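You operate a simulated robot arm through the tools that you are given. There is no shell and no other tool. Be economical: measure what you need, move in short steps, check, and stop when the job is done.

You are at the controls of a simulated two-armed robot. One attempt, no reset.

Task
Open the right door of the blue cupboard, take the white cup and leave it on the upper shelf of the blue cupboard, then shut the door. Then open the upper drawer of the grey bench, take the orange fuse block and put it in the inside of the upper drawer of the grey bench, then shut the drawer. Then take the steel fitting and leave it on the right stand top. Then push the infeed drip drawer shut. Then press the green water button three times. Keep to this order. Set down upright: white cup, steel fitting.

Only the result counts: the job must be done as asked and must still hold three seconds after the hand-in. Knocking over, shifting, dropping, spilling or breaking anything else fails it.

Robot
Two 7-joint arms with two-finger parallel grippers on one trunk, on a base that drives. Base frame: it is fixed to the floor where the robot stands at the start and does not move with it; the origin is under the middle of the robot, x ahead of it, y to its left, z up. Lengths are in mm, angles in rad, forces in N, time in s.
The left shoulder is at the start at [110, 169, 1474], the right one opposite. With the tool pointing down near the work surface each hand reaches from about 100 to 340 mm from the robot's upright axis, wherever it stands, measured 20 degrees to its own side. Places, roughly: green water button [2200, 8700, 700]; infeed drip drawer [1000, 1500, 900]; inside of the upper drawer of the grey bench [1800, -400, 600]; orange fuse block (6x4x4 cm) [1300, -500, 900]; right door of the blue cupboard [2600, -100, 900]; right stand top [500, 4600, 800]; steel fitting (4x3x5 cm) [1300, 900, 200]; upper drawer of the grey bench [1700, -300, 700]; upper shelf of the blue cupboard [2900, -200, 1400]; white cup (6x6x8 cm) [1400, -600, 900]. Payload 1.57 kg a hand.
The TCP of each hand is the grasp point between the finger pads, 30 mm short of the fingertips. In the tool frame z runs along the fingers and y along their closing line. Largest opening 80 mm; finger width 17, thickness 12; the body of the gripper, 40 by 82 mm, starts 80 mm behind the TCP.
Orientation is that of the tool frame in the base frame, as [roll, pitch, yaw] about the fixed x, y, z axes, in that order (R = Rz(yaw) Ry(pitch) Rx(roll)). With the fingers straight down and closing along the base's y, the tool's x points along the base's -x, its y along +y and its z along -z.

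Tools
- The arms move only by the tool servo_tool. It takes "left_targets", "right_targets" or both (then of equal length, played together; a hand with none holds still); each is a list of rows, each an object (a shift or turn left out is 0, a gripper value left out holds the last) with "linear": the shift along the base's x, y, z in mm, a list of three; "delta_rot": the turn, a rotation vector about the base's x, y, z in rad, a list of three; "fingers": the finger opening in mm, from 0 to 80. In form: [{"linear": [dx, dy, dz], "delta_rot": [ax, ay, az], "fingers": fingers}, ...]. A call has 1 to 8 rows; each row shifts and turns the commanded pose from where the row before left it. A row lasts 0.2 s, in which the tool goes at most 50 mm and 0.15 rad; a call with a longer step from one row to the next is refused whole, and so is a gripper value outside its range. A pose out of reach is approached as far as the arm can. The call stops where the force on the tool passes 40 N (or 10 N more than at its start, if that is more) or the arm is blocked; 0.2 s more then pass. The fingers move at their own pace (about 72 mm/s each) and stop on an object; they squeeze with about 26 N. The grip force told is the motor's: it shows also when the fingers shut on nothing. Time passes only in rows, and 0.2 s behind the last, so rows that do not move let the fingers close. It gives the time, the measured TCP pose, the force on the tool (base axes), the opening and the grip force at its end, in the units of the frame above (readings bear some noise), with the torque about the TCP (base axes, N m) and any sound that the robot's microphone picked up, and new pictures: "show" is both (left out), scene, wrist or none (wrist: the cameras of the hands that moved).
- Cameras (640 x 400 px; columns grow to the right, rows downward): "scene" is now at [170.2, -0.6, 1686.7]; the picture's right is [-0.01, -1.00, 0.00], its down [-0.50, 0.01, -0.87] and it looks along [0.87, -0.01, -0.50] (base axes); focal length 261 px, centre (320, 200). "left" rides on the left gripper at [72, 7, -122] in its tool frame; the picture's right is [-0.09, 1.00, 0.00], its down [-0.84, -0.08, -0.54] and it looks along [-0.54, -0.05, 0.84] (tool axes); focal length 238 px, centre (320, 200). "right" rides on the right gripper at [72, -7, -122] in its tool frame; the picture's right is [0.09, 1.00, 0.00], its down [-0.84, 0.08, -0.54] and it looks along [-0.54, 0.05, 0.84] (tool axes); focal length 238 px, centre (320, 200). There is no depth. A picture from a camera that has moved, and an enlarged one, comes with that camera's place and axes in the base frame and with its lens.
- slide_trunk(by): slides the trunk up (or, below 0, down) by that many mm; the arms and the scene camera ride with it, the base frame stays. It gives what a move gives, with no picture.
- steer(legs): drives the robot by 1 to 6 legs, each [ahead, left, turn to the left] in mm, mm and rad, along the robot's own axes; the way and the turn of a leg run together, so that a leg with both is an arc; at most 1500 mm and 3.142 rad a leg. The arms and the cameras ride along, it lands a little off, and it stops where it bumps. It gives what a move gives, and a new picture of the scene camera.
- aim_head(pan, tilt): turns the head with the scene camera to pan (to the left, within 1.501 rad either way) and tilt (down, from -0.506 to 1.204), counted from straight ahead of the robot. It gives what a move gives, and a new picture of the scene camera.
- close_up(camera, box): a new picture of the part [left, top, right, bottom] of that camera's present view, enlarged. The clock stands still meanwhile.
- job_done(): hands the job in; it is judged then, once.

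Work in short steps. Places have to be worked out from the pictures, the camera data and where the tool is seen: move nearer, look again, correct. Check each grasp and each placing, and mend what went wrong. You have 186 turns and 260 pictures in all, those below and enlarged ones among them. Open the grippers and draw the arms clear of the work before you hand the job in, unless the task says otherwise.

The tools are called as name(argument=value, ...) on one line, values as JSON. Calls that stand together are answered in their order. servo_tool: Moves the arms, as the interface text tells. Its arguments: {"type":"object","properties":{"left_targets":{"type":"array","items":{"type":"object","properties":{"linear":{"type":"array","items":{"type":"number"}},"delta_rot":{"type":"array","items":{"type":"number"}},"fingers":{"type":"number"}}}},"right_targets":{"type":"array","items":{"type":"object","properties":{"linear":{"type":"array","items":{"type":"number"}},"delta_rot":{"type":"array","items":{"type":"number"}},"fingers":{"type":"number"}}}},"show":{"type":"string","enum":["both","scene","wrist","none"]}},"required":[]} The other tools are called the same way: slide_trunk (by) slides the trunk up or down; steer (legs) drives the base; aim_head (pan, tilt) turns the head that bears the scene camera; close_up (camera, box) takes an enlarged picture of a part of a camera's view; job_done () hands the job in.

At the start:

```text
time_s: 0.0
left_tcp_pos: [675.6, 255.4, 1191.3]
left_ee_rot: [3.141, 0.002, -3.14]
left_wrist_force: [0.0, -0.3, -0.2]
left_wrist_torque: [-0.01, 0.0, 0.01]
left_gripper_width: 79.9
left_gripper_force: 0.0
right_tcp_pos: [644.6, -270.3, 1221.9]
right_ee_rot: [3.14, 0.001, 3.142]
right_wrist_force: [0.3, -0.5, 0.0]
right_wrist_torque: [0.08, -0.03, 0.02]
right_gripper_width: 79.9
right_gripper_force: 0.0
trunk travel left (down, up): [-788.0, 102.0]
robot x, y, heading: [0.5, -2.5, -0.002]
head pan, tilt: [-0.012, 0.524]
```

scene: 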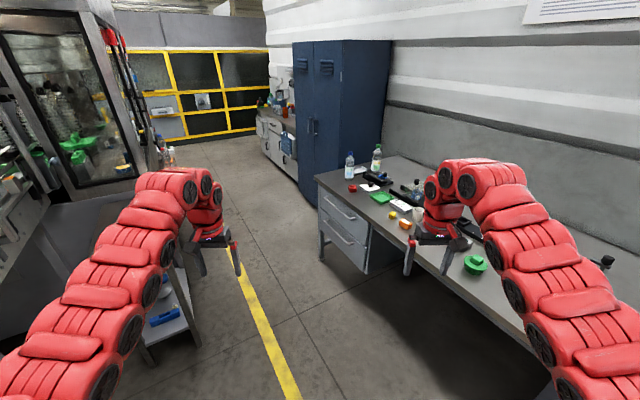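
right: 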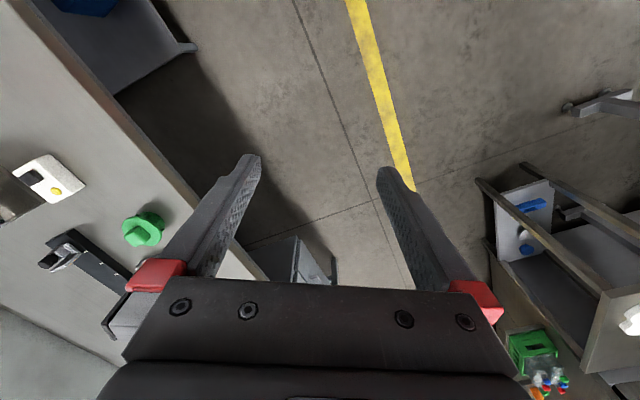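
left: 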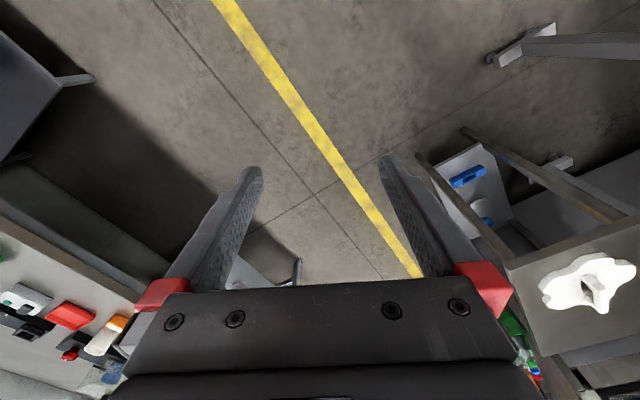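

The scene shows the blue cupboard ahead and the grey bench on the right with small objects on it. I take enlarged views of both to locate things.

close_up(camera="scene", box=[310, 130, 510, 255])

close_up(camera="scene", box=[240, 30, 400, 210])

```text
3.20 times, centred on (410, 192) of scene
camera zoom: at [170.2, -0.6, 1686.7], right [-0.01, -1.0, 0.0], down [-0.5, 0.01, -0.87], along [0.87, -0.01, -0.5], focal length 834 px, centre (32, 224)
```

zoom: 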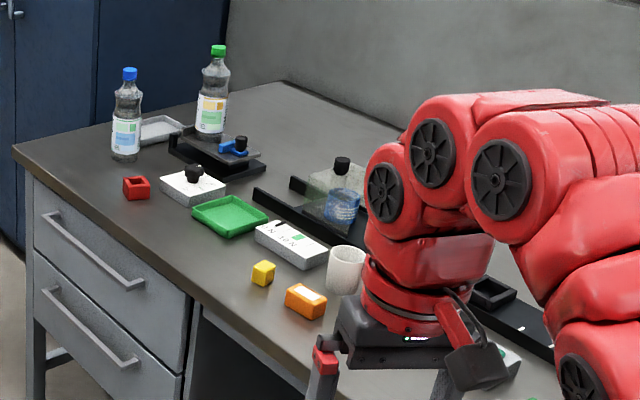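

```text
2.22 times, centred on (320, 120) of scene
camera zoom: at [170.2, -0.6, 1686.7], right [-0.01, -1.0, 0.0], down [-0.5, 0.01, -0.87], along [0.87, -0.01, -0.5], focal length 579 px, centre (320, 378)
```

zoom: 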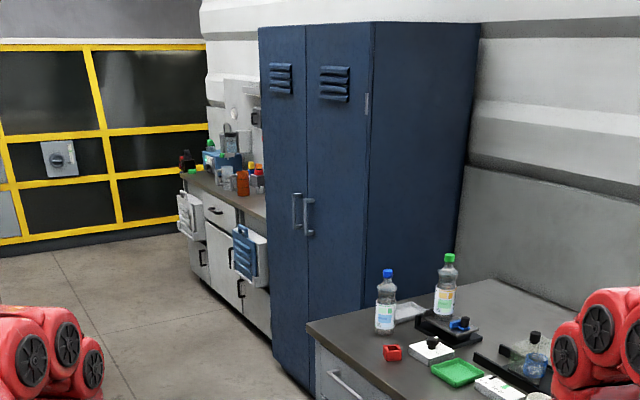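

The bench and cupboard seem to be rotated about 27° (front faces towards [-0.45, 0.89]). Next I look left to find the obstacles in the corridor before driving.

aim_head(pan=0.8, tilt=0.6)

aim_head(pan=0.0, tilt=0.95)

```text
time_s: 1.1
left_tcp_pos: [677.6, 255.7, 1190.3]
left_ee_rot: [3.141, -0.001, -3.14]
left_wrist_force: [0.5, 0.0, 0.2]
left_wrist_torque: [0.02, -0.02, -0.02]
left_gripper_width: 80.2
left_gripper_force: 0.0
right_tcp_pos: [645.5, -270.9, 1221.3]
right_ee_rot: [3.141, 0.0, -3.141]
right_wrist_force: [0.8, -0.2, 0.3]
right_wrist_torque: [0.03, -0.01, 0.01]
right_gripper_width: 80.1
right_gripper_force: 0.0
trunk travel left (down, up): [-788.0, 102.0]
robot x, y, heading: [0.7, -3.1, -0.003]
head pan, tilt: [0.799, 0.6]
camera scene: at [141.5, 63.7, 1679.8], right [0.72, -0.7, 0.0], down [-0.39, -0.4, -0.83], along [0.58, 0.59, -0.56], focal length 261 px, centre (320, 200)
```

scene: 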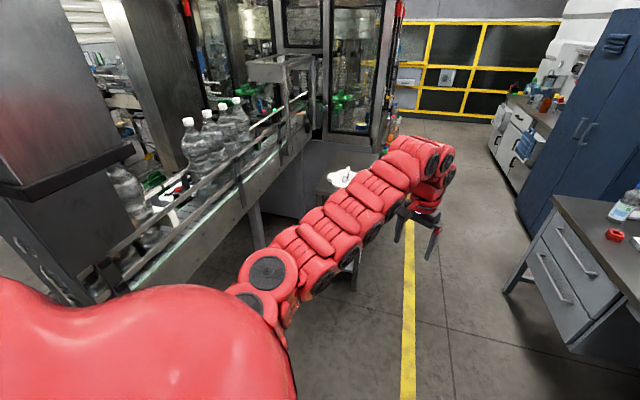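

```text
time_s: 2.3
left_tcp_pos: [676.5, 256.1, 1191.7]
left_ee_rot: [-3.141, 0.001, -3.139]
left_wrist_force: [0.2, -0.5, 0.3]
left_wrist_torque: [-0.04, 0.02, 0.02]
left_gripper_width: 80.0
left_gripper_force: 0.0
right_tcp_pos: [645.1, -270.6, 1222.2]
right_ee_rot: [3.14, 0.001, -3.141]
right_wrist_force: [0.3, -0.4, 0.2]
right_wrist_torque: [0.03, -0.01, 0.03]
right_gripper_width: 79.9
right_gripper_force: 0.2
trunk travel left (down, up): [-788.0, 102.0]
robot x, y, heading: [2.3, -1.8, -0.004]
head pan, tilt: [0.0, 0.949]
camera scene: at [152.5, 0.5, 1651.4], right [0.0, -1.0, 0.0], down [-0.81, 0.0, -0.58], along [0.58, 0.0, -0.81], focal length 261 px, centre (320, 200)
```

scene: 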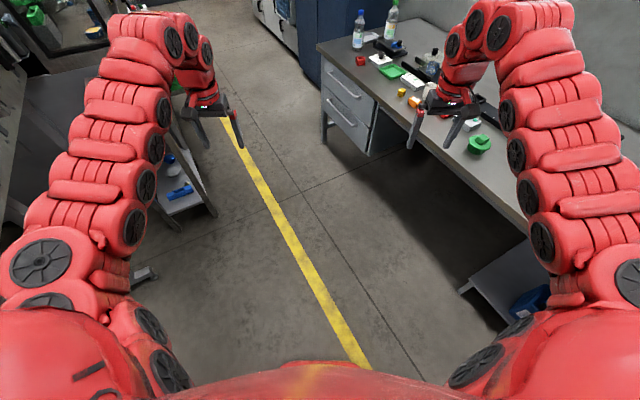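

The corridor between the bench and the left cart is about 1 m wide and runs at about +0.48 rad. I turn to align with it and drive down the middle.

aim_head(pan=0.0, tilt=0.7)

steer(legs=[[0, 0, 0.485], [300, -340, 0], [700, 0, 0]])

```text
time_s: 3.0
left_tcp_pos: [676.4, 255.2, 1191.2]
left_ee_rot: [3.141, 0.001, -3.141]
left_wrist_force: [0.2, 0.4, 1.5]
left_wrist_torque: [-0.04, 0.02, 0.01]
left_gripper_width: 80.1
left_gripper_force: 0.1
right_tcp_pos: [644.2, -270.8, 1221.8]
right_ee_rot: [-3.141, 0.001, -3.141]
right_wrist_force: [0.2, 0.1, 0.0]
right_wrist_torque: [-0.02, 0.01, 0.01]
right_gripper_width: 79.9
right_gripper_force: 0.1
trunk travel left (down, up): [-788.0, 102.0]
robot x, y, heading: [2.8, -0.4, -0.0]
head pan, tilt: [0.0, 0.7]
camera scene: at [164.7, 0.4, 1671.1], right [0.0, -1.0, 0.0], down [-0.64, 0.0, -0.76], along [0.76, 0.0, -0.64], focal length 261 px, centre (320, 200)
```

scene: 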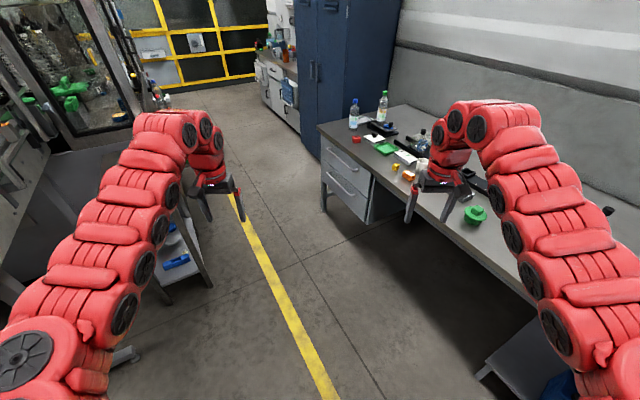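

```text
time_s: 10.6
left_tcp_pos: [1515.4, 706.2, 1191.0]
left_ee_rot: [3.14, 0.001, -2.654]
left_wrist_force: [-0.4, 0.3, 0.2]
left_wrist_torque: [0.0, 0.0, 0.0]
left_gripper_width: 80.1
left_gripper_force: 0.0
right_tcp_pos: [1732.8, 225.9, 1221.4]
right_ee_rot: [-3.141, 0.002, -2.656]
right_wrist_force: [0.2, -0.1, 0.1]
right_wrist_torque: [-0.03, -0.03, 0.0]
right_gripper_width: 80.0
right_gripper_force: 0.1
trunk travel left (down, up): [-788.0, 102.0]
robot x, y, heading: [1036.9, 163.8, 0.488]
head pan, tilt: [0.0, 0.7]
camera scene: at [1181.9, 241.4, 1671.3], right [0.47, -0.88, 0.0], down [-0.57, -0.3, -0.77], along [0.68, 0.36, -0.64], focal length 261 px, centre (320, 200)
```

scene: 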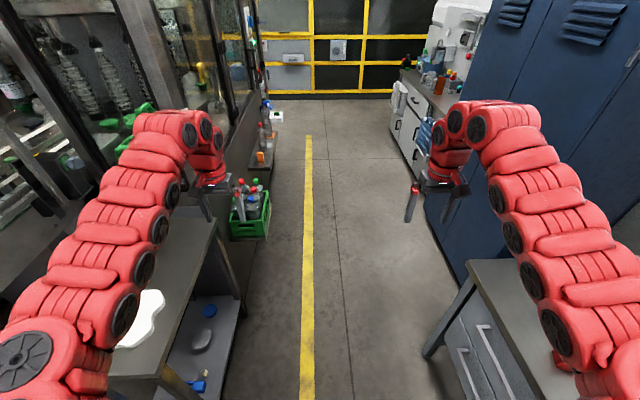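

Aligned with the corridor. I drive ahead 1450 mm, then turn to face the cupboard.

steer(legs=[[1450, 0, 0], [0, 0, -1.57]])

```text
time_s: 21.6
left_tcp_pos: [2887.8, 398.2, 1191.8]
left_ee_rot: [-3.141, -0.001, 2.087]
left_wrist_force: [0.1, -0.4, -0.5]
left_wrist_torque: [0.01, 0.01, 0.02]
left_gripper_width: 80.2
left_gripper_force: 0.1
right_tcp_pos: [2414.3, 167.9, 1221.9]
right_ee_rot: [3.141, -0.001, 2.085]
right_wrist_force: [-0.3, 0.3, 0.2]
right_wrist_torque: [-0.01, -0.01, 0.01]
right_gripper_width: 79.8
right_gripper_force: 0.1
trunk travel left (down, up): [-788.0, 102.0]
robot x, y, heading: [2332.7, 863.2, -1.057]
head pan, tilt: [0.0, 0.7]
camera scene: at [2413.3, 717.9, 1671.2], right [-0.87, -0.49, 0.0], down [-0.32, 0.56, -0.76], along [0.38, -0.67, -0.64], focal length 261 px, centre (320, 200)
```

scene: 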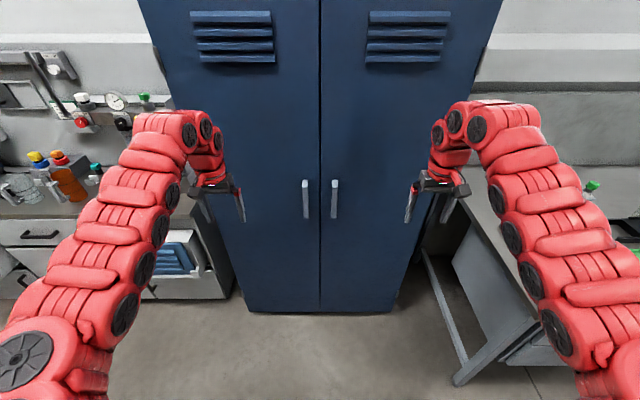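

The robot faces the cupboard squarely: right handle is about 58 mm to my right, ~1005 mm ahead, z 875–1070. I drive 200 closer, lower the trunk and start to turn the right tool to point forward.

steer(legs=[[200, 0, 0]])

slide_trunk(by=-200)

servo_tool(right_targets=[{"delta_rot": [-0.1244, -0.0702, 0]}, {"delta_rot": [-0.1244, -0.0702, 0]}, {"delta_rot": [-0.1244, -0.0702, 0]}, {"delta_rot": [-0.1244, -0.0702, 0]}, {"delta_rot": [-0.1244, -0.0702, 0]}, {"delta_rot": [-0.1244, -0.0702, 0]}, {"delta_rot": [-0.1244, -0.0702, 0]}, {"delta_rot": [-0.1244, -0.0702, 0]}], show="scene")

```text
time_s: 23.2
left_tcp_pos: [2981.6, 230.4, 1191.1]
left_ee_rot: [3.142, 0.001, 2.087]
left_wrist_force: [0.1, 0.3, 0.0]
left_wrist_torque: [0.01, 0.01, 0.02]
left_gripper_width: 80.1
left_gripper_force: 0.0
right_tcp_pos: [2508.1, -0.2, 1223.1]
right_ee_rot: [-3.141, 0.003, 2.083]
right_wrist_force: [0.2, 0.0, -0.4]
right_wrist_torque: [-0.05, 0.01, 0.0]
right_gripper_width: 79.9
right_gripper_force: 0.0
trunk travel left (down, up): [-788.0, 102.0]
robot x, y, heading: [2428.9, 693.2, -1.061]
head pan, tilt: [0.0, 0.7]
camera scene: at [2507.0, 551.3, 1671.5], right [-0.87, -0.49, 0.0], down [-0.32, 0.56, -0.77], along [0.38, -0.67, -0.64], focal length 261 px, centre (320, 200)
```

scene: 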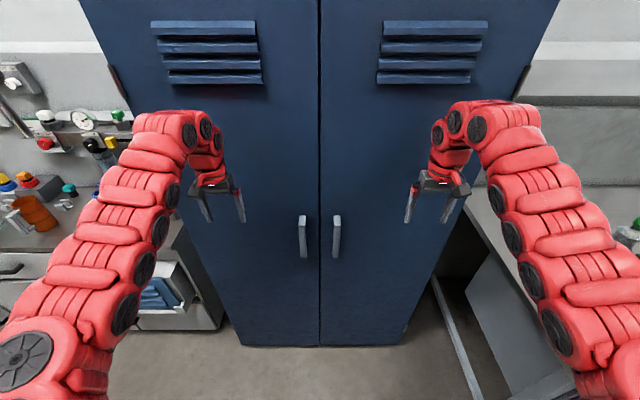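

```text
time_s: 25.4
left_tcp_pos: [2982.5, 228.9, 992.0]
left_ee_rot: [3.141, 0.0, 2.086]
left_wrist_force: [-0.1, 0.2, 0.1]
left_wrist_torque: [0.01, 0.03, 0.0]
left_gripper_width: 80.1
left_gripper_force: 0.0
right_tcp_pos: [2509.5, 0.4, 1021.8]
right_ee_rot: [-3.141, 0.001, 2.083]
right_wrist_force: [0.5, 0.0, -0.8]
right_wrist_torque: [-0.01, 0.0, -0.03]
right_gripper_width: 79.7
right_gripper_force: 0.0
trunk travel left (down, up): [-588.0, 302.0]
robot x, y, heading: [2426.3, 692.2, -1.058]
head pan, tilt: [0.0, 0.7]
```

```text
time_s: 27.2
left_tcp_pos: [2983.3, 228.0, 992.0]
left_ee_rot: [-3.141, 0.0, 2.085]
left_wrist_force: [-0.1, 0.4, -0.8]
left_wrist_torque: [0.02, -0.01, 0.02]
left_gripper_width: 80.1
left_gripper_force: 0.1
right_tcp_pos: [2508.4, -1.3, 1021.8]
right_ee_rot: [-3.141, 0.143, 2.085]
right_wrist_force: [0.0, -1.2, -0.1]
right_wrist_torque: [-0.01, 0.02, 0.01]
right_gripper_width: 79.9
right_gripper_force: 0.0
right hand out of reach, approached as far as the arm can: row 2, 3, 4, 5, 6, 7, 8
trunk travel left (down, up): [-588.0, 302.0]
robot x, y, heading: [2427.1, 693.5, -1.057]
head pan, tilt: [0.0, 0.7]
camera scene: at [2507.8, 549.6, 1471.2], right [-0.87, -0.49, 0.0], down [-0.32, 0.56, -0.76], along [0.38, -0.67, -0.64], focal length 261 px, centre (320, 200)
```

scene: 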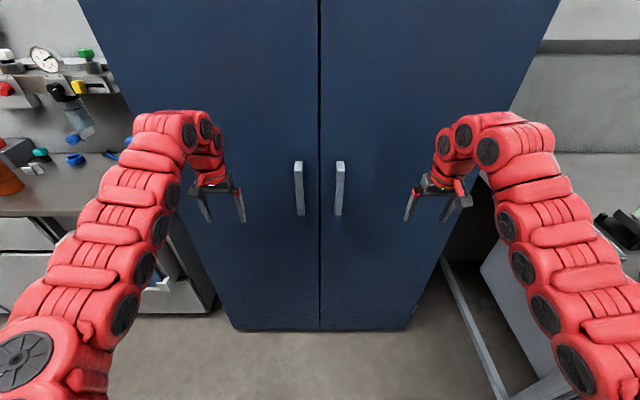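

Rotation stalled at 0.143 rad. I'll try combining rotation with an upward/back move to see whether the arm can follow.

servo_tool(right_targets=[{"linear": [-12, 22, 40]}, {"linear": [-12, 22, 40]}, {"linear": [-12, 22, 40], "delta_rot": [-0.12, -0.068, 0]}, {"linear": [0, 0, 40], "delta_rot": [-0.12, -0.068, 0]}, {"linear": [0, 0, 30], "delta_rot": [-0.12, -0.068, 0]}, {"linear": [0, 0, 0], "delta_rot": [-0.12, -0.068, 0]}], show="scene")

```text
time_s: 28.6
left_tcp_pos: [2982.7, 229.7, 990.9]
left_ee_rot: [-3.142, -0.002, 2.085]
left_wrist_force: [0.4, -0.6, -0.8]
left_wrist_torque: [-0.02, 0.01, -0.01]
left_gripper_width: 79.9
left_gripper_force: 0.0
right_tcp_pos: [2498.5, -20.6, 1169.7]
right_ee_rot: [-3.141, 0.557, 2.084]
right_wrist_force: [0.2, -0.5, 0.2]
right_wrist_torque: [0.0, 0.01, -0.01]
right_gripper_width: 79.8
right_gripper_force: 0.0
right hand out of reach, approached as far as the arm can: row 1, 2, 3, 4, 5, 6
trunk travel left (down, up): [-588.0, 302.0]
robot x, y, heading: [2427.1, 693.0, -1.059]
head pan, tilt: [0.0, 0.7]
camera scene: at [2508.7, 549.5, 1471.1], right [-0.87, -0.49, 0.0], down [-0.32, 0.56, -0.76], along [0.38, -0.67, -0.64], focal length 261 px, centre (320, 200)
```

scene: 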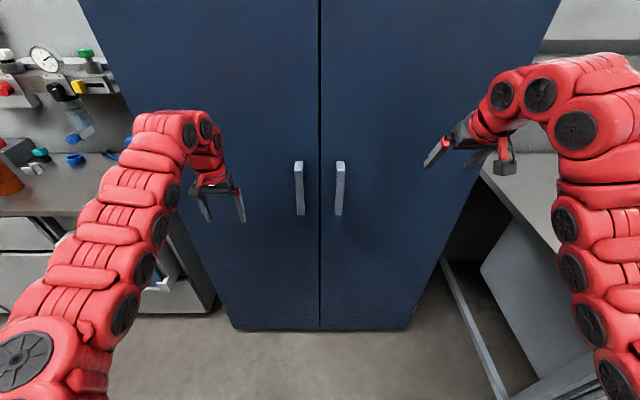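

Higher hand relative to the shoulder allows more tilt, so I raise the hand to shoulder height and undo the slight over-rotation commanded.

servo_tool(right_targets=[{"linear": [0, 0, 45], "delta_rot": [0.105, 0.059, 0]}, {"linear": [0, 0, 45]}, {"linear": [0, 0, 45]}, {"linear": [0, 0, 0]}, {"linear": [0, 0, 0]}], show="none")

slide_trunk(by=-280)

close_up(camera="scene", box=[0, 0, 640, 400])

```text
time_s: 29.8
left_tcp_pos: [2982.8, 229.3, 990.4]
left_ee_rot: [-3.14, -0.001, 2.087]
left_wrist_force: [-0.4, 0.5, 1.2]
left_wrist_torque: [0.0, -0.01, 0.03]
left_gripper_width: 79.8
left_gripper_force: 0.0
right_tcp_pos: [2502.3, -76.0, 1171.3]
right_ee_rot: [3.14, 0.442, 2.084]
right_wrist_force: [-0.3, -0.2, 0.4]
right_wrist_torque: [-0.01, 0.02, -0.03]
right_gripper_width: 80.1
right_gripper_force: 0.1
right hand out of reach, approached as far as the arm can: row 1, 2, 3
trunk travel left (down, up): [-588.0, 302.0]
robot x, y, heading: [2429.9, 696.4, -1.055]
head pan, tilt: [0.0, 0.7]
```

```text
time_s: 32.6
left_tcp_pos: [2982.1, 229.3, 712.0]
left_ee_rot: [3.141, 0.0, 2.086]
left_wrist_force: [0.0, 0.0, -0.3]
left_wrist_torque: [0.0, 0.01, 0.0]
left_gripper_width: 80.1
left_gripper_force: 0.1
right_tcp_pos: [2501.8, -75.9, 890.8]
right_ee_rot: [3.139, 0.44, 2.083]
right_wrist_force: [-0.5, 0.2, 0.5]
right_wrist_torque: [0.02, 0.01, -0.02]
right_gripper_width: 79.9
right_gripper_force: 0.1
trunk travel left (down, up): [-308.0, 582.0]
robot x, y, heading: [2429.3, 693.6, -1.063]
head pan, tilt: [0.0, 0.7]
```

```text
1.00 times, centred on (320, 200) of scene (not enlarged: the box is as wide or as high as the picture)
camera zoom: at [2507.9, 549.7, 1191.3], right [-0.87, -0.49, 0.0], down [-0.32, 0.56, -0.76], along [0.38, -0.67, -0.64], focal length 261 px, centre (320, 200)
```

zoom: 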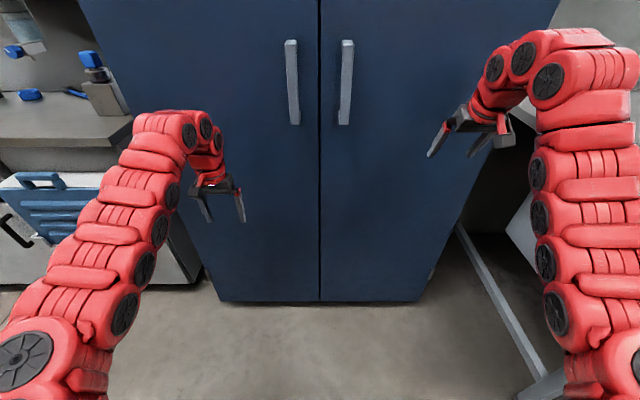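

It seems the elbow is too bent with the hand close; the horizontal tool needs more forward distance. I back up 220 mm and rotate while extending forward.

steer(legs=[[-220, 0, 0]])

servo_tool(right_targets=[{"linear": [12, -22, 8], "delta_rot": [-0.122, -0.069, 0]}, {"linear": [12, -22, 8], "delta_rot": [-0.122, -0.069, 0]}, {"linear": [12, -22, 8], "delta_rot": [-0.122, -0.069, 0]}, {"linear": [12, -22, 8], "delta_rot": [-0.122, -0.069, 0]}, {"linear": [12, -22, 8], "delta_rot": [-0.122, -0.069, 0]}, {"linear": [12, -22, 8], "delta_rot": [-0.122, -0.069, 0]}, {"linear": [12, -22, 8], "delta_rot": [-0.122, -0.069, 0]}, {"linear": [12, -22, 8], "delta_rot": [-0.122, -0.069, 0]}], show="scene")

```text
time_s: 34.3
left_tcp_pos: [2875.3, 420.4, 711.1]
left_ee_rot: [-3.141, -0.001, 2.084]
left_wrist_force: [0.0, -0.4, 0.6]
left_wrist_torque: [-0.01, -0.01, 0.01]
left_gripper_width: 80.2
left_gripper_force: 0.1
right_tcp_pos: [2392.6, 117.0, 891.3]
right_ee_rot: [3.139, 0.441, 2.082]
right_wrist_force: [-0.5, -0.1, 0.5]
right_wrist_torque: [0.01, -0.02, -0.07]
right_gripper_width: 80.0
right_gripper_force: 0.0
trunk travel left (down, up): [-308.0, 582.0]
robot x, y, heading: [2318.0, 885.5, -1.058]
head pan, tilt: [0.0, 0.7]
camera scene: at [2399.7, 741.7, 1191.4], right [-0.87, -0.49, 0.0], down [-0.32, 0.56, -0.77], along [0.37, -0.67, -0.64], focal length 261 px, centre (320, 200)
```

scene: 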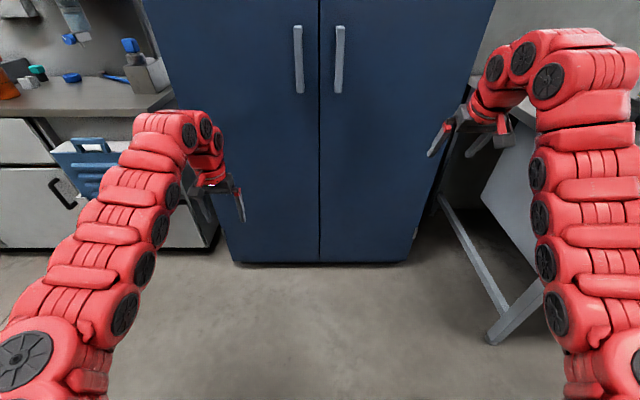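

```text
time_s: 36.1
left_tcp_pos: [2873.2, 420.3, 711.1]
left_ee_rot: [-3.141, 0.001, 2.083]
left_wrist_force: [-0.3, -0.7, -0.8]
left_wrist_torque: [0.0, -0.01, 0.0]
left_gripper_width: 80.0
left_gripper_force: 0.0
right_tcp_pos: [2490.2, -60.9, 952.5]
right_ee_rot: [2.746, 1.561, 1.69]
right_wrist_force: [0.0, -0.6, 0.2]
right_wrist_torque: [-0.01, 0.0, 0.01]
right_gripper_width: 80.1
right_gripper_force: 0.0
trunk travel left (down, up): [-308.0, 582.0]
robot x, y, heading: [2321.4, 886.0, -1.055]
head pan, tilt: [0.0, 0.7]
camera scene: at [2400.2, 740.5, 1191.1], right [-0.87, -0.49, 0.0], down [-0.32, 0.56, -0.76], along [0.37, -0.67, -0.64], focal length 261 px, centre (320, 200)
```

scene: 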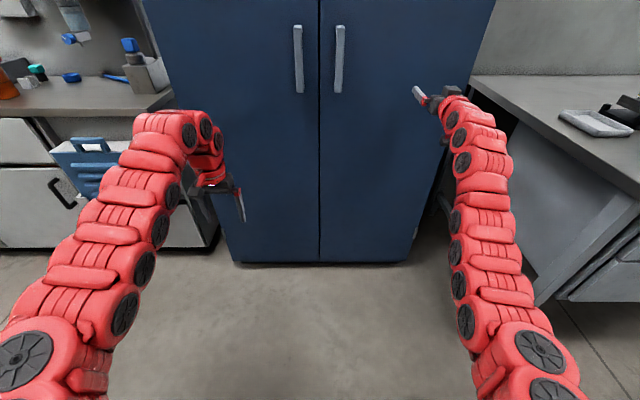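

The right tool is now horizontal. Triangulating, the right handle is ~973 mm ahead, 55 mm right, z 936–1105. I move the hand left and up to line up in front of it.

servo_tool(right_targets=[{"linear": [36.7, 24.5, 11.3]}, {"linear": [36.7, 24.5, 11.3]}, {"linear": [36.7, 24.5, 11.3]}, {"linear": [36.7, 24.5, 11.3]}, {"linear": [36.7, 24.5, 11.3]}, {"linear": [36.7, 24.5, 11.3]}, {}])

```text
time_s: 37.7
left_tcp_pos: [2874.3, 420.1, 711.9]
left_ee_rot: [-3.141, 0.0, 2.083]
left_wrist_force: [-0.3, 0.5, 0.4]
left_wrist_torque: [0.0, 0.01, 0.01]
left_gripper_width: 80.0
left_gripper_force: 0.0
right_tcp_pos: [2708.2, 85.2, 1022.7]
right_ee_rot: [2.739, 1.562, 1.684]
right_wrist_force: [-0.1, -0.6, 1.0]
right_wrist_torque: [0.0, 0.01, -0.01]
right_gripper_width: 80.0
right_gripper_force: 0.1
trunk travel left (down, up): [-308.0, 582.0]
robot x, y, heading: [2322.2, 882.7, -1.059]
head pan, tilt: [0.0, 0.7]
camera scene: at [2400.1, 740.7, 1191.2], right [-0.87, -0.49, 0.0], down [-0.32, 0.56, -0.76], along [0.37, -0.67, -0.64], focal length 261 px, centre (320, 200)
camera right: at [2640.9, 188.6, 951.7], right [0.87, 0.49, -0.09], down [-0.2, 0.5, 0.84], along [0.46, -0.71, 0.53], focal length 238 px, centre (320, 200)
```

scene: 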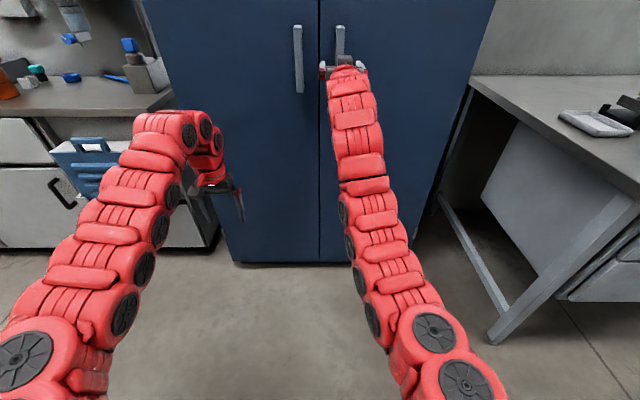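
right: 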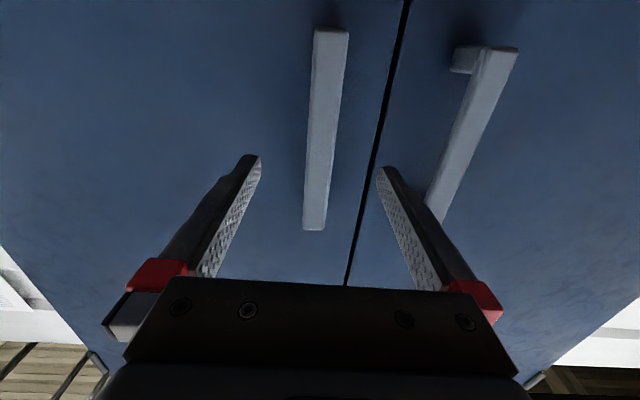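

Wrist view confirms: handle about 72 mm ahead of the TCP, centred within ~2 mm. I go forward 64 mm and close the fingers.

servo_tool(right_targets=[{"linear": [9.8, -17.4, 0]}, {"linear": [9.8, -17.4, 0]}, {"linear": [9.8, -17.4, 0]}, {"linear": [2, -3.5, 0]}, {"fingers": 0}, {}, {}, {}], show="wrist")

```text
time_s: 39.5
left_tcp_pos: [2873.6, 419.2, 711.3]
left_ee_rot: [-3.141, 0.001, 2.084]
left_wrist_force: [0.6, -0.7, -0.1]
left_wrist_torque: [0.02, 0.01, -0.01]
left_gripper_width: 80.1
left_gripper_force: 0.1
right_tcp_pos: [2737.2, 32.9, 1023.3]
right_ee_rot: [2.861, 1.561, 1.803]
right_wrist_force: [-4.5, -1.8, 0.3]
right_wrist_torque: [-0.17, 0.28, -0.02]
right_gripper_width: 21.8
right_gripper_force: 35.0
right hand out of reach, approached as far as the arm can: row 4
trunk travel left (down, up): [-308.0, 582.0]
robot x, y, heading: [2319.4, 886.9, -1.062]
head pan, tilt: [0.0, 0.7]
camera right: at [2670.1, 137.3, 951.1], right [0.87, 0.49, -0.09], down [-0.2, 0.5, 0.84], along [0.46, -0.71, 0.53], focal length 238 px, centre (320, 200)
```

right: 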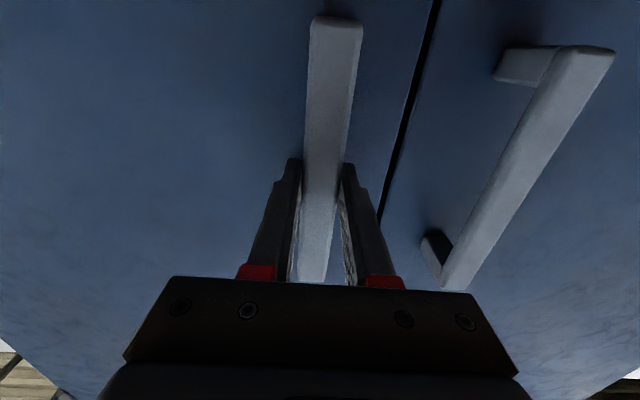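

Grip is on the handle (21.8 mm). I pull the door by driving the base along an arc about the hinge (hinge ≈ 1037 ahead, 503 right), first a small step.

steer(legs=[[-50, -104, 0.1], [-50, -104, 0.1]])

```text
time_s: 41.7
left_tcp_pos: [2736.7, 487.9, 711.4]
left_ee_rot: [-3.141, -0.001, 2.267]
left_wrist_force: [0.1, -0.6, 0.2]
left_wrist_torque: [0.03, -0.01, 0.03]
left_gripper_width: 80.1
left_gripper_force: 0.2
right_tcp_pos: [2684.0, 94.1, 1022.2]
right_ee_rot: [2.856, 1.564, 2.006]
right_wrist_force: [0.8, 1.0, -2.8]
right_wrist_torque: [-0.99, -0.36, 0.11]
right_gripper_width: 21.8
right_gripper_force: 34.6
trunk travel left (down, up): [-308.0, 582.0]
robot x, y, heading: [2105.5, 841.8, -0.873]
head pan, tilt: [0.0, 0.7]
stopped in leg 2: the force on the tool passed its limit at 43 N (the readings are from after the stop); the commanded pose is now the measured one
camera scene: at [2212.6, 717.0, 1191.2], right [-0.77, -0.64, 0.0], down [-0.41, 0.49, -0.76], along [0.49, -0.59, -0.64], focal length 261 px, centre (320, 200)
```

scene: 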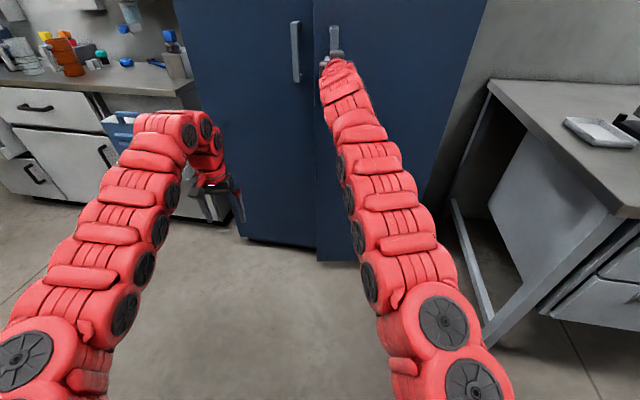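

Door has opened about 0.18 rad. I continue the arc in more small legs.

steer(legs=[[-48, -100, 0.1], [-48, -100, 0.1]])

```text
time_s: 42.5
left_tcp_pos: [2722.6, 477.8, 712.1]
left_ee_rot: [3.141, -0.002, 2.26]
left_wrist_force: [0.1, 0.3, -0.6]
left_wrist_torque: [-0.04, 0.01, 0.01]
left_gripper_width: 79.9
left_gripper_force: 0.1
right_tcp_pos: [2678.7, 98.0, 1022.9]
right_ee_rot: [2.764, 1.566, 1.929]
right_wrist_force: [0.0, 0.8, 0.4]
right_wrist_torque: [-0.08, 0.26, -0.09]
right_gripper_width: 21.8
right_gripper_force: 35.1
trunk travel left (down, up): [-308.0, 582.0]
robot x, y, heading: [2095.1, 838.4, -0.888]
head pan, tilt: [0.0, 0.7]
stopped in leg 1: the force on the tool passed its limit at 51 N (the readings are from after the stop); the commanded pose is now the measured one
camera scene: at [2199.9, 710.6, 1191.3], right [-0.77, -0.63, 0.0], down [-0.41, 0.5, -0.76], along [0.48, -0.59, -0.64], focal length 261 px, centre (320, 200)
```

scene: 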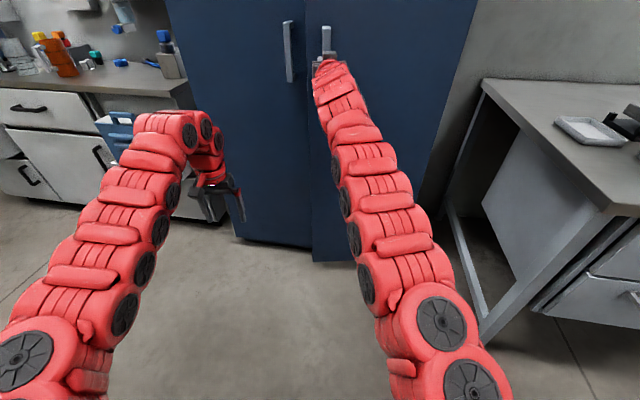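

The base arc builds force too quickly, so now I pull with the arm itself along the handle's arc.

servo_tool(right_targets=[{"linear": [-14.5, 13.8, 0], "delta_rot": [0, 0, 0.044]}, {"linear": [-15.1, 13.1, 0], "delta_rot": [0, 0, 0.044]}, {"linear": [-15.6, 12.5, 0], "delta_rot": [0, 0, 0.044]}, {"linear": [-16.2, 11.8, 0], "delta_rot": [0, 0, 0.044]}, {"linear": [-16.7, 11, 0], "delta_rot": [0, 0, 0.044]}, {"linear": [-17.2, 10.3, 0], "delta_rot": [0, 0, 0.044]}, {"linear": [-17.6, 9.5, 0], "delta_rot": [0, 0, 0.044]}, {"linear": [-18, 8.7, 0], "delta_rot": [0, 0, 0.044]}], show="scene")

```text
time_s: 44.4
left_tcp_pos: [2721.7, 474.4, 710.0]
left_ee_rot: [3.141, -0.002, 2.257]
left_wrist_force: [0.2, -0.6, -0.9]
left_wrist_torque: [0.03, 0.06, 0.0]
left_gripper_width: 80.1
left_gripper_force: 0.1
right_tcp_pos: [2540.1, 179.0, 1021.8]
right_ee_rot: [-3.109, 1.567, 2.664]
right_wrist_force: [-2.4, -12.5, 6.5]
right_wrist_torque: [0.32, 0.59, 0.12]
right_gripper_width: 22.4
right_gripper_force: 35.1
trunk travel left (down, up): [-308.0, 582.0]
robot x, y, heading: [2093.9, 836.4, -0.887]
head pan, tilt: [0.0, 0.7]
stopped in row 8 (right hand): the force on the tool passed its limit at 44 N (the readings are from after the stop); the commanded pose is now the measured one
camera scene: at [2199.9, 708.7, 1190.8], right [-0.77, -0.63, 0.0], down [-0.41, 0.5, -0.76], along [0.48, -0.59, -0.65], focal length 261 px, centre (320, 200)
```

scene: 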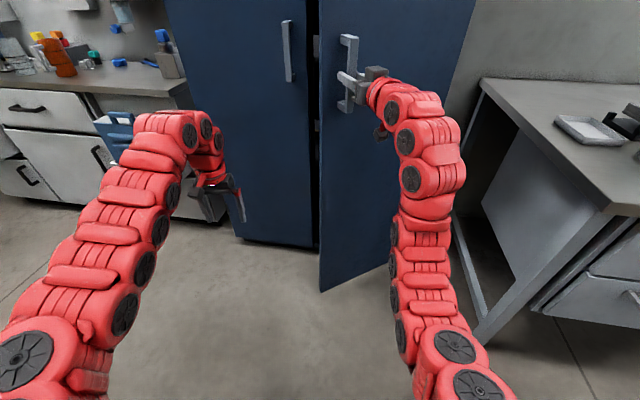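

Door is open about 0.56 rad. Continue along the arc.

servo_tool(right_targets=[{"linear": [-18.9, 6.3, 0], "delta_rot": [0, 0, 0.044]}, {"linear": [-19.2, 5.4, 0], "delta_rot": [0, 0, 0.044]}, {"linear": [-19.4, 4.6, 0], "delta_rot": [0, 0, 0.044]}, {"linear": [-19.6, 3.7, 0], "delta_rot": [0, 0, 0.044]}, {"linear": [-19.8, 2.8, 0], "delta_rot": [0, 0, 0.044]}, {"linear": [-19.9, 1.9, 0], "delta_rot": [0, 0, 0.044]}, {"linear": [-20, 1, 0], "delta_rot": [0, 0, 0.044]}], show="scene")

```text
time_s: 45.6
left_tcp_pos: [2722.3, 472.7, 709.2]
left_ee_rot: [-3.141, -0.003, 2.258]
left_wrist_force: [0.6, -0.1, -0.4]
left_wrist_torque: [0.01, 0.04, -0.03]
left_gripper_width: 80.1
left_gripper_force: 0.0
right_tcp_pos: [2451.0, 196.9, 1022.4]
right_ee_rot: [0.656, 1.57, 0.334]
right_wrist_force: [-1.2, -12.7, 2.2]
right_wrist_torque: [-0.1, 0.71, -0.01]
right_gripper_width: 23.1
right_gripper_force: 35.3
trunk travel left (down, up): [-308.0, 582.0]
robot x, y, heading: [2096.0, 835.3, -0.886]
head pan, tilt: [0.0, 0.7]
stopped in row 5 (right hand): the force on the tool passed its limit at 42 N (the readings are from after the stop); the commanded pose is now the measured one
camera scene: at [2200.0, 707.8, 1190.7], right [-0.78, -0.63, 0.0], down [-0.41, 0.5, -0.76], along [0.48, -0.59, -0.65], focal length 261 px, centre (320, 200)
```

scene: 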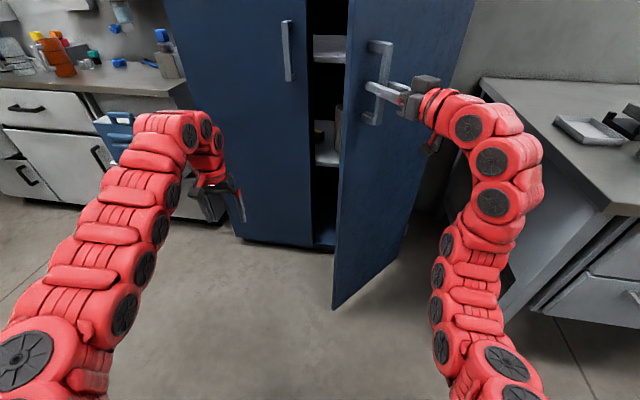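

Fitting a circle to the handle path: centre ≈ (2419, -190), radius 388, door at ~0.88 rad. I continue along that circle.

servo_tool(right_targets=[{"linear": [-20, 1.1, 0], "delta_rot": [0, 0, 0.0515]}, {"linear": [-20, 0, 0], "delta_rot": [0, 0, 0.0515]}, {"linear": [-20, -0.9, 0], "delta_rot": [0, 0, 0.0515]}, {"linear": [-19.9, -1.9, 0], "delta_rot": [0, 0, 0.0515]}, {"linear": [-19.8, -3, 0], "delta_rot": [0, 0, 0.0515]}, {"linear": [-19.6, -4, 0], "delta_rot": [0, 0, 0.0515]}, {"linear": [-19.4, -4.9, 0], "delta_rot": [0, 0, 0.0515]}, {"linear": [-19.1, -5.9, 0], "delta_rot": [0, 0, 0.0515]}], show="scene")

```text
time_s: 47.4
left_tcp_pos: [2721.4, 472.9, 710.1]
left_ee_rot: [3.14, -0.004, 2.256]
left_wrist_force: [0.5, 0.1, 0.0]
left_wrist_torque: [-0.01, -0.01, 0.04]
left_gripper_width: 80.2
left_gripper_force: 0.0
right_tcp_pos: [2294.7, 178.3, 1021.5]
right_ee_rot: [2.093, 1.567, 2.194]
right_wrist_force: [9.2, -27.6, 7.3]
right_wrist_torque: [-0.68, 0.24, 0.09]
right_gripper_width: 22.4
right_gripper_force: 34.6
trunk travel left (down, up): [-308.0, 582.0]
robot x, y, heading: [2096.2, 834.4, -0.886]
head pan, tilt: [0.0, 0.7]
camera scene: at [2200.4, 706.0, 1190.6], right [-0.77, -0.63, 0.0], down [-0.41, 0.5, -0.76], along [0.48, -0.59, -0.65], focal length 261 px, centre (320, 200)
```

scene: 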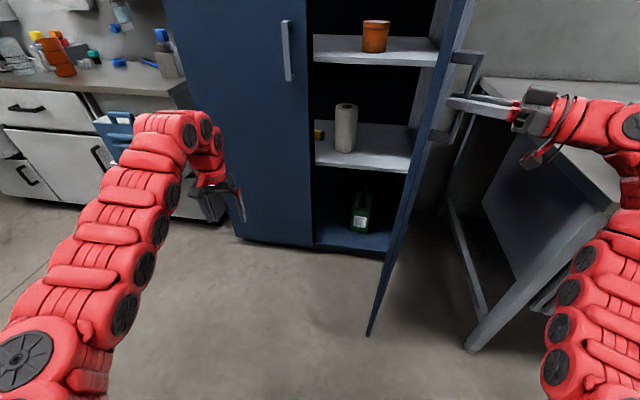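

The door is open ~1.3 rad with shelves visible. I release the handle and withdraw the right hand along -x.

servo_tool(right_targets=[{"fingers": 50}, {"fingers": 80}, {}, {"linear": [-30, -3, 0]}, {"linear": [-40, -4, 0]}, {"linear": [-40, -4, 0]}, {"linear": [-40, -4, 0]}], show="scene")

slide_trunk(by=480)

aim_head(pan=-0.1, tilt=0.4)

```text
time_s: 49.0
left_tcp_pos: [2721.0, 473.7, 712.3]
left_ee_rot: [3.14, -0.003, 2.257]
left_wrist_force: [0.3, -0.5, 0.2]
left_wrist_torque: [0.01, -0.01, -0.01]
left_gripper_width: 79.8
left_gripper_force: 0.0
right_tcp_pos: [2140.3, 167.5, 1026.2]
right_ee_rot: [-0.581, 1.569, -0.48]
right_wrist_force: [-0.2, 0.1, 0.2]
right_wrist_torque: [0.0, 0.02, -0.01]
right_gripper_width: 80.2
right_gripper_force: 0.1
trunk travel left (down, up): [-308.0, 582.0]
robot x, y, heading: [2093.4, 838.9, -0.889]
head pan, tilt: [0.0, 0.7]
camera scene: at [2198.9, 709.2, 1191.3], right [-0.77, -0.63, 0.0], down [-0.41, 0.5, -0.77], along [0.48, -0.59, -0.64], focal length 261 px, centre (320, 200)
```

scene: 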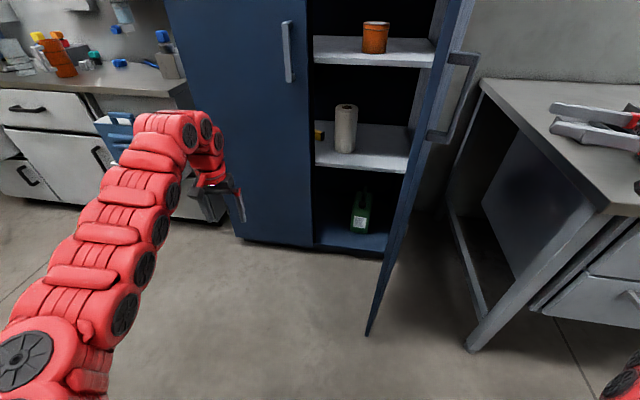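

```text
refused: 480 is not a number from -400 to 400
```

```text
time_s: 49.8
left_tcp_pos: [2721.2, 474.4, 711.8]
left_ee_rot: [-3.141, -0.001, 2.258]
left_wrist_force: [-0.5, -0.4, 0.7]
left_wrist_torque: [-0.06, 0.0, -0.01]
left_gripper_width: 80.1
left_gripper_force: 0.0
right_tcp_pos: [2141.3, 166.6, 1025.9]
right_ee_rot: [-0.595, 1.569, -0.495]
right_wrist_force: [0.1, -0.5, -0.4]
right_wrist_torque: [-0.02, -0.02, -0.02]
right_gripper_width: 79.9
right_gripper_force: 0.1
trunk travel left (down, up): [-308.0, 582.0]
robot x, y, heading: [2094.0, 838.7, -0.889]
head pan, tilt: [-0.099, 0.4]
camera scene: at [2196.9, 697.8, 1218.0], right [-0.83, -0.55, 0.0], down [-0.22, 0.33, -0.92], along [0.51, -0.77, -0.39], focal length 261 px, centre (320, 200)
```

scene: 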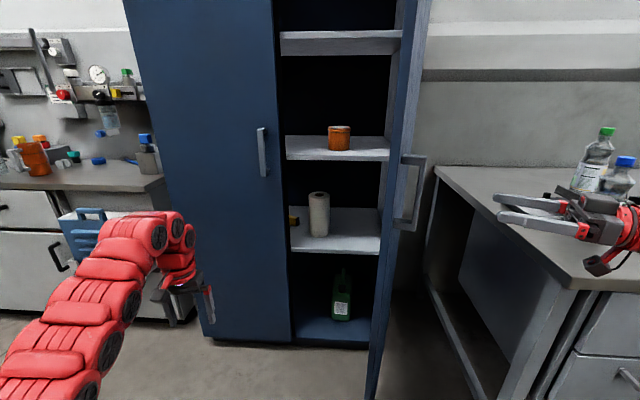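

Upper shelf front edge is at about z ≈ 1320. I now fold the right tool back to pointing down, raising it away from the bench bottles, before driving to the cup.

servo_tool(right_targets=[{"linear": [5, 5, 25], "delta_rot": [-0.014, 0.142, 0]}, {"linear": [5, 5, 25], "delta_rot": [-0.014, 0.142, 0]}, {"linear": [5, 5, 25], "delta_rot": [-0.014, 0.142, 0]}, {"linear": [5, 5, 20], "delta_rot": [-0.014, 0.142, 0]}, {"linear": [0, 5, 0], "delta_rot": [-0.014, 0.142, 0]}, {"linear": [0, 5, 0], "delta_rot": [-0.014, 0.142, 0]}, {"linear": [0, 5, 0], "delta_rot": [-0.014, 0.142, 0]}, {"linear": [0, 5, 0], "delta_rot": [-0.014, 0.142, 0]}], show="none")

slide_trunk(by=200)

servo_tool(right_targets=[{"delta_rot": [-0.014, 0.142, 0]}, {"delta_rot": [-0.014, 0.142, 0]}, {"delta_rot": [-0.014, 0.142, 0]}, {"delta_rot": [0, 0, -0.142]}, {"delta_rot": [0, 0, -0.142]}, {"delta_rot": [0, 0, -0.142]}, {"delta_rot": [0, 0, -0.142]}, {"delta_rot": [0, 0, -0.142]}], show="scene")

```text
time_s: 51.6
left_tcp_pos: [2720.5, 473.8, 712.0]
left_ee_rot: [3.14, -0.002, 2.256]
left_wrist_force: [-0.6, 0.1, -0.2]
left_wrist_torque: [-0.06, 0.0, 0.02]
left_gripper_width: 79.9
left_gripper_force: 0.0
right_tcp_pos: [2224.6, 277.5, 917.6]
right_ee_rot: [-3.132, 0.643, -3.044]
right_wrist_force: [-0.5, 0.0, 0.0]
right_wrist_torque: [0.01, -0.04, 0.0]
right_gripper_width: 80.1
right_gripper_force: 0.0
right hand out of reach, approached as far as the arm can: row 3, 4, 5, 6, 7, 8
trunk travel left (down, up): [-308.0, 582.0]
robot x, y, heading: [2094.7, 838.0, -0.887]
head pan, tilt: [-0.099, 0.4]
```

```text
time_s: 53.8
left_tcp_pos: [2721.7, 474.1, 910.7]
left_ee_rot: [-3.141, -0.003, 2.257]
left_wrist_force: [0.5, 0.1, 0.2]
left_wrist_torque: [-0.04, -0.03, -0.01]
left_gripper_width: 80.1
left_gripper_force: 0.0
right_tcp_pos: [2224.3, 277.2, 1118.1]
right_ee_rot: [-3.133, 0.644, -3.043]
right_wrist_force: [0.1, 0.1, 0.2]
right_wrist_torque: [0.0, 0.04, -0.03]
right_gripper_width: 79.7
right_gripper_force: 0.0
trunk travel left (down, up): [-508.0, 382.0]
robot x, y, heading: [2095.6, 831.5, -0.89]
head pan, tilt: [-0.099, 0.4]
```

```text
time_s: 55.5
left_tcp_pos: [2720.9, 474.0, 912.1]
left_ee_rot: [3.14, -0.001, 2.258]
left_wrist_force: [0.6, -0.9, 1.0]
left_wrist_torque: [0.05, 0.06, 0.01]
left_gripper_width: 80.3
left_gripper_force: 0.0
right_tcp_pos: [2169.4, 201.5, 1143.5]
right_ee_rot: [-3.134, 0.656, 2.529]
right_wrist_force: [0.7, -0.5, 0.4]
right_wrist_torque: [0.01, 0.02, 0.02]
right_gripper_width: 80.0
right_gripper_force: 0.1
right hand out of reach, approached as far as the arm can: row 1, 2, 3, 4, 5, 6, 7, 8
trunk travel left (down, up): [-508.0, 382.0]
robot x, y, heading: [2093.6, 836.6, -0.886]
head pan, tilt: [-0.099, 0.4]
camera scene: at [2196.8, 697.6, 1418.0], right [-0.83, -0.55, 0.0], down [-0.21, 0.32, -0.92], along [0.51, -0.77, -0.39], focal length 261 px, centre (320, 200)
```

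scene: 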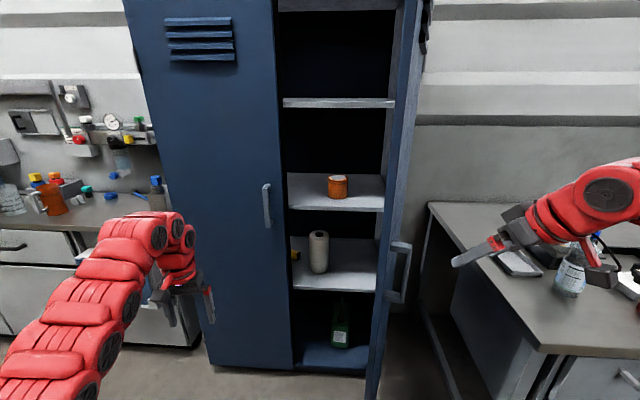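

The upper shelf (~z 1365) is empty. I raise the trunk for clearance over the bench bottles, square up to the bench and slide right along the corridor towards the cup.

slide_trunk(by=300)

steer(legs=[[0, 0, -0.19], [30, -1400, 0]])

aim_head(pan=0.1, tilt=0.8)

```text
time_s: 58.5
left_tcp_pos: [2721.2, 474.3, 1210.8]
left_ee_rot: [-3.14, -0.003, 2.257]
left_wrist_force: [-1.0, -0.1, -0.3]
left_wrist_torque: [0.01, 0.0, -0.01]
left_gripper_width: 80.2
left_gripper_force: 0.1
right_tcp_pos: [2170.4, 201.4, 1444.7]
right_ee_rot: [-3.133, 0.656, 2.533]
right_wrist_force: [-0.6, 0.4, 0.5]
right_wrist_torque: [0.0, 0.01, 0.01]
right_gripper_width: 80.1
right_gripper_force: 0.0
trunk travel left (down, up): [-808.0, 82.0]
robot x, y, heading: [2094.0, 838.2, -0.889]
head pan, tilt: [-0.099, 0.4]
```

```text
time_s: 62.9
left_tcp_pos: [2145.0, 90.0, 1212.8]
left_ee_rot: [3.125, 0.001, 2.143]
left_wrist_force: [11.4, 14.5, -4.0]
left_wrist_torque: [-1.18, 0.89, -0.12]
left_gripper_width: 64.6
left_gripper_force: 0.1
right_tcp_pos: [1527.6, -98.4, 1445.5]
right_ee_rot: [-3.131, 0.657, 2.358]
right_wrist_force: [-1.2, -0.6, -0.6]
right_wrist_torque: [0.02, -0.08, 0.07]
right_gripper_width: 79.9
right_gripper_force: 0.0
trunk travel left (down, up): [-808.0, 82.0]
robot x, y, heading: [1563.1, 535.4, -1.061]
head pan, tilt: [-0.099, 0.4]
stopped in leg 2: the force on the tool passed its limit at 114 N (the readings are from after the stop); the commanded pose is now the measured one
camera scene: at [1641.5, 384.0, 1718.0], right [-0.92, -0.4, 0.0], down [-0.16, 0.36, -0.92], along [0.37, -0.85, -0.39], focal length 261 px, centre (320, 200)
```

scene: 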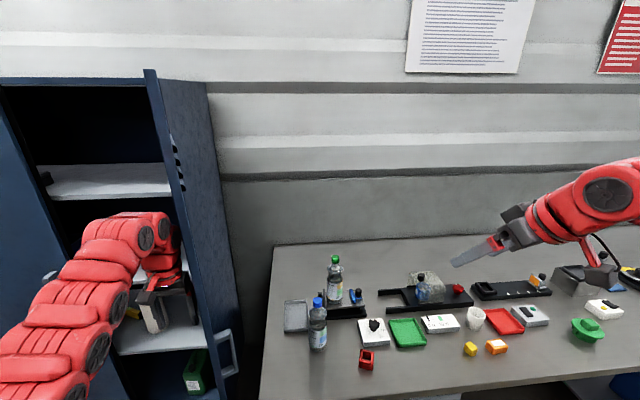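

```text
time_s: 63.8
left_tcp_pos: [2144.2, 88.7, 1211.9]
left_ee_rot: [3.134, 0.004, 2.128]
left_wrist_force: [10.3, 19.3, -2.6]
left_wrist_torque: [-1.74, 0.91, -0.33]
left_gripper_width: 62.9
left_gripper_force: 0.1
right_tcp_pos: [1533.3, -95.2, 1447.5]
right_ee_rot: [-3.123, 0.656, 2.362]
right_wrist_force: [0.3, -0.4, 0.5]
right_wrist_torque: [-0.01, 0.0, -0.02]
right_gripper_width: 79.9
right_gripper_force: 0.0
trunk travel left (down, up): [-808.0, 82.0]
robot x, y, heading: [1562.7, 540.3, -1.066]
head pan, tilt: [0.099, 0.799]
camera scene: at [1658.1, 408.1, 1683.1], right [-0.82, -0.57, 0.01], down [-0.41, 0.59, -0.7], along [0.39, -0.58, -0.72], focal length 261 px, centre (320, 200)
```

scene: 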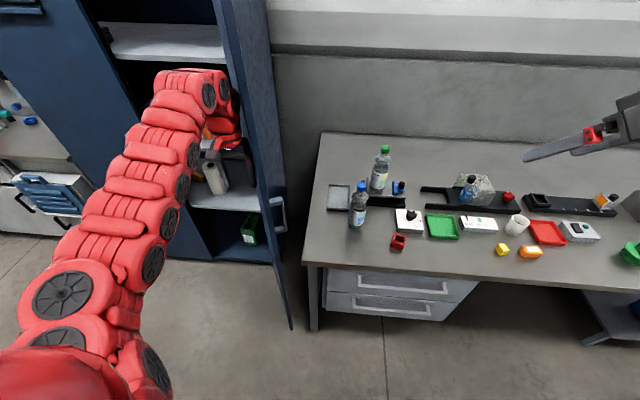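

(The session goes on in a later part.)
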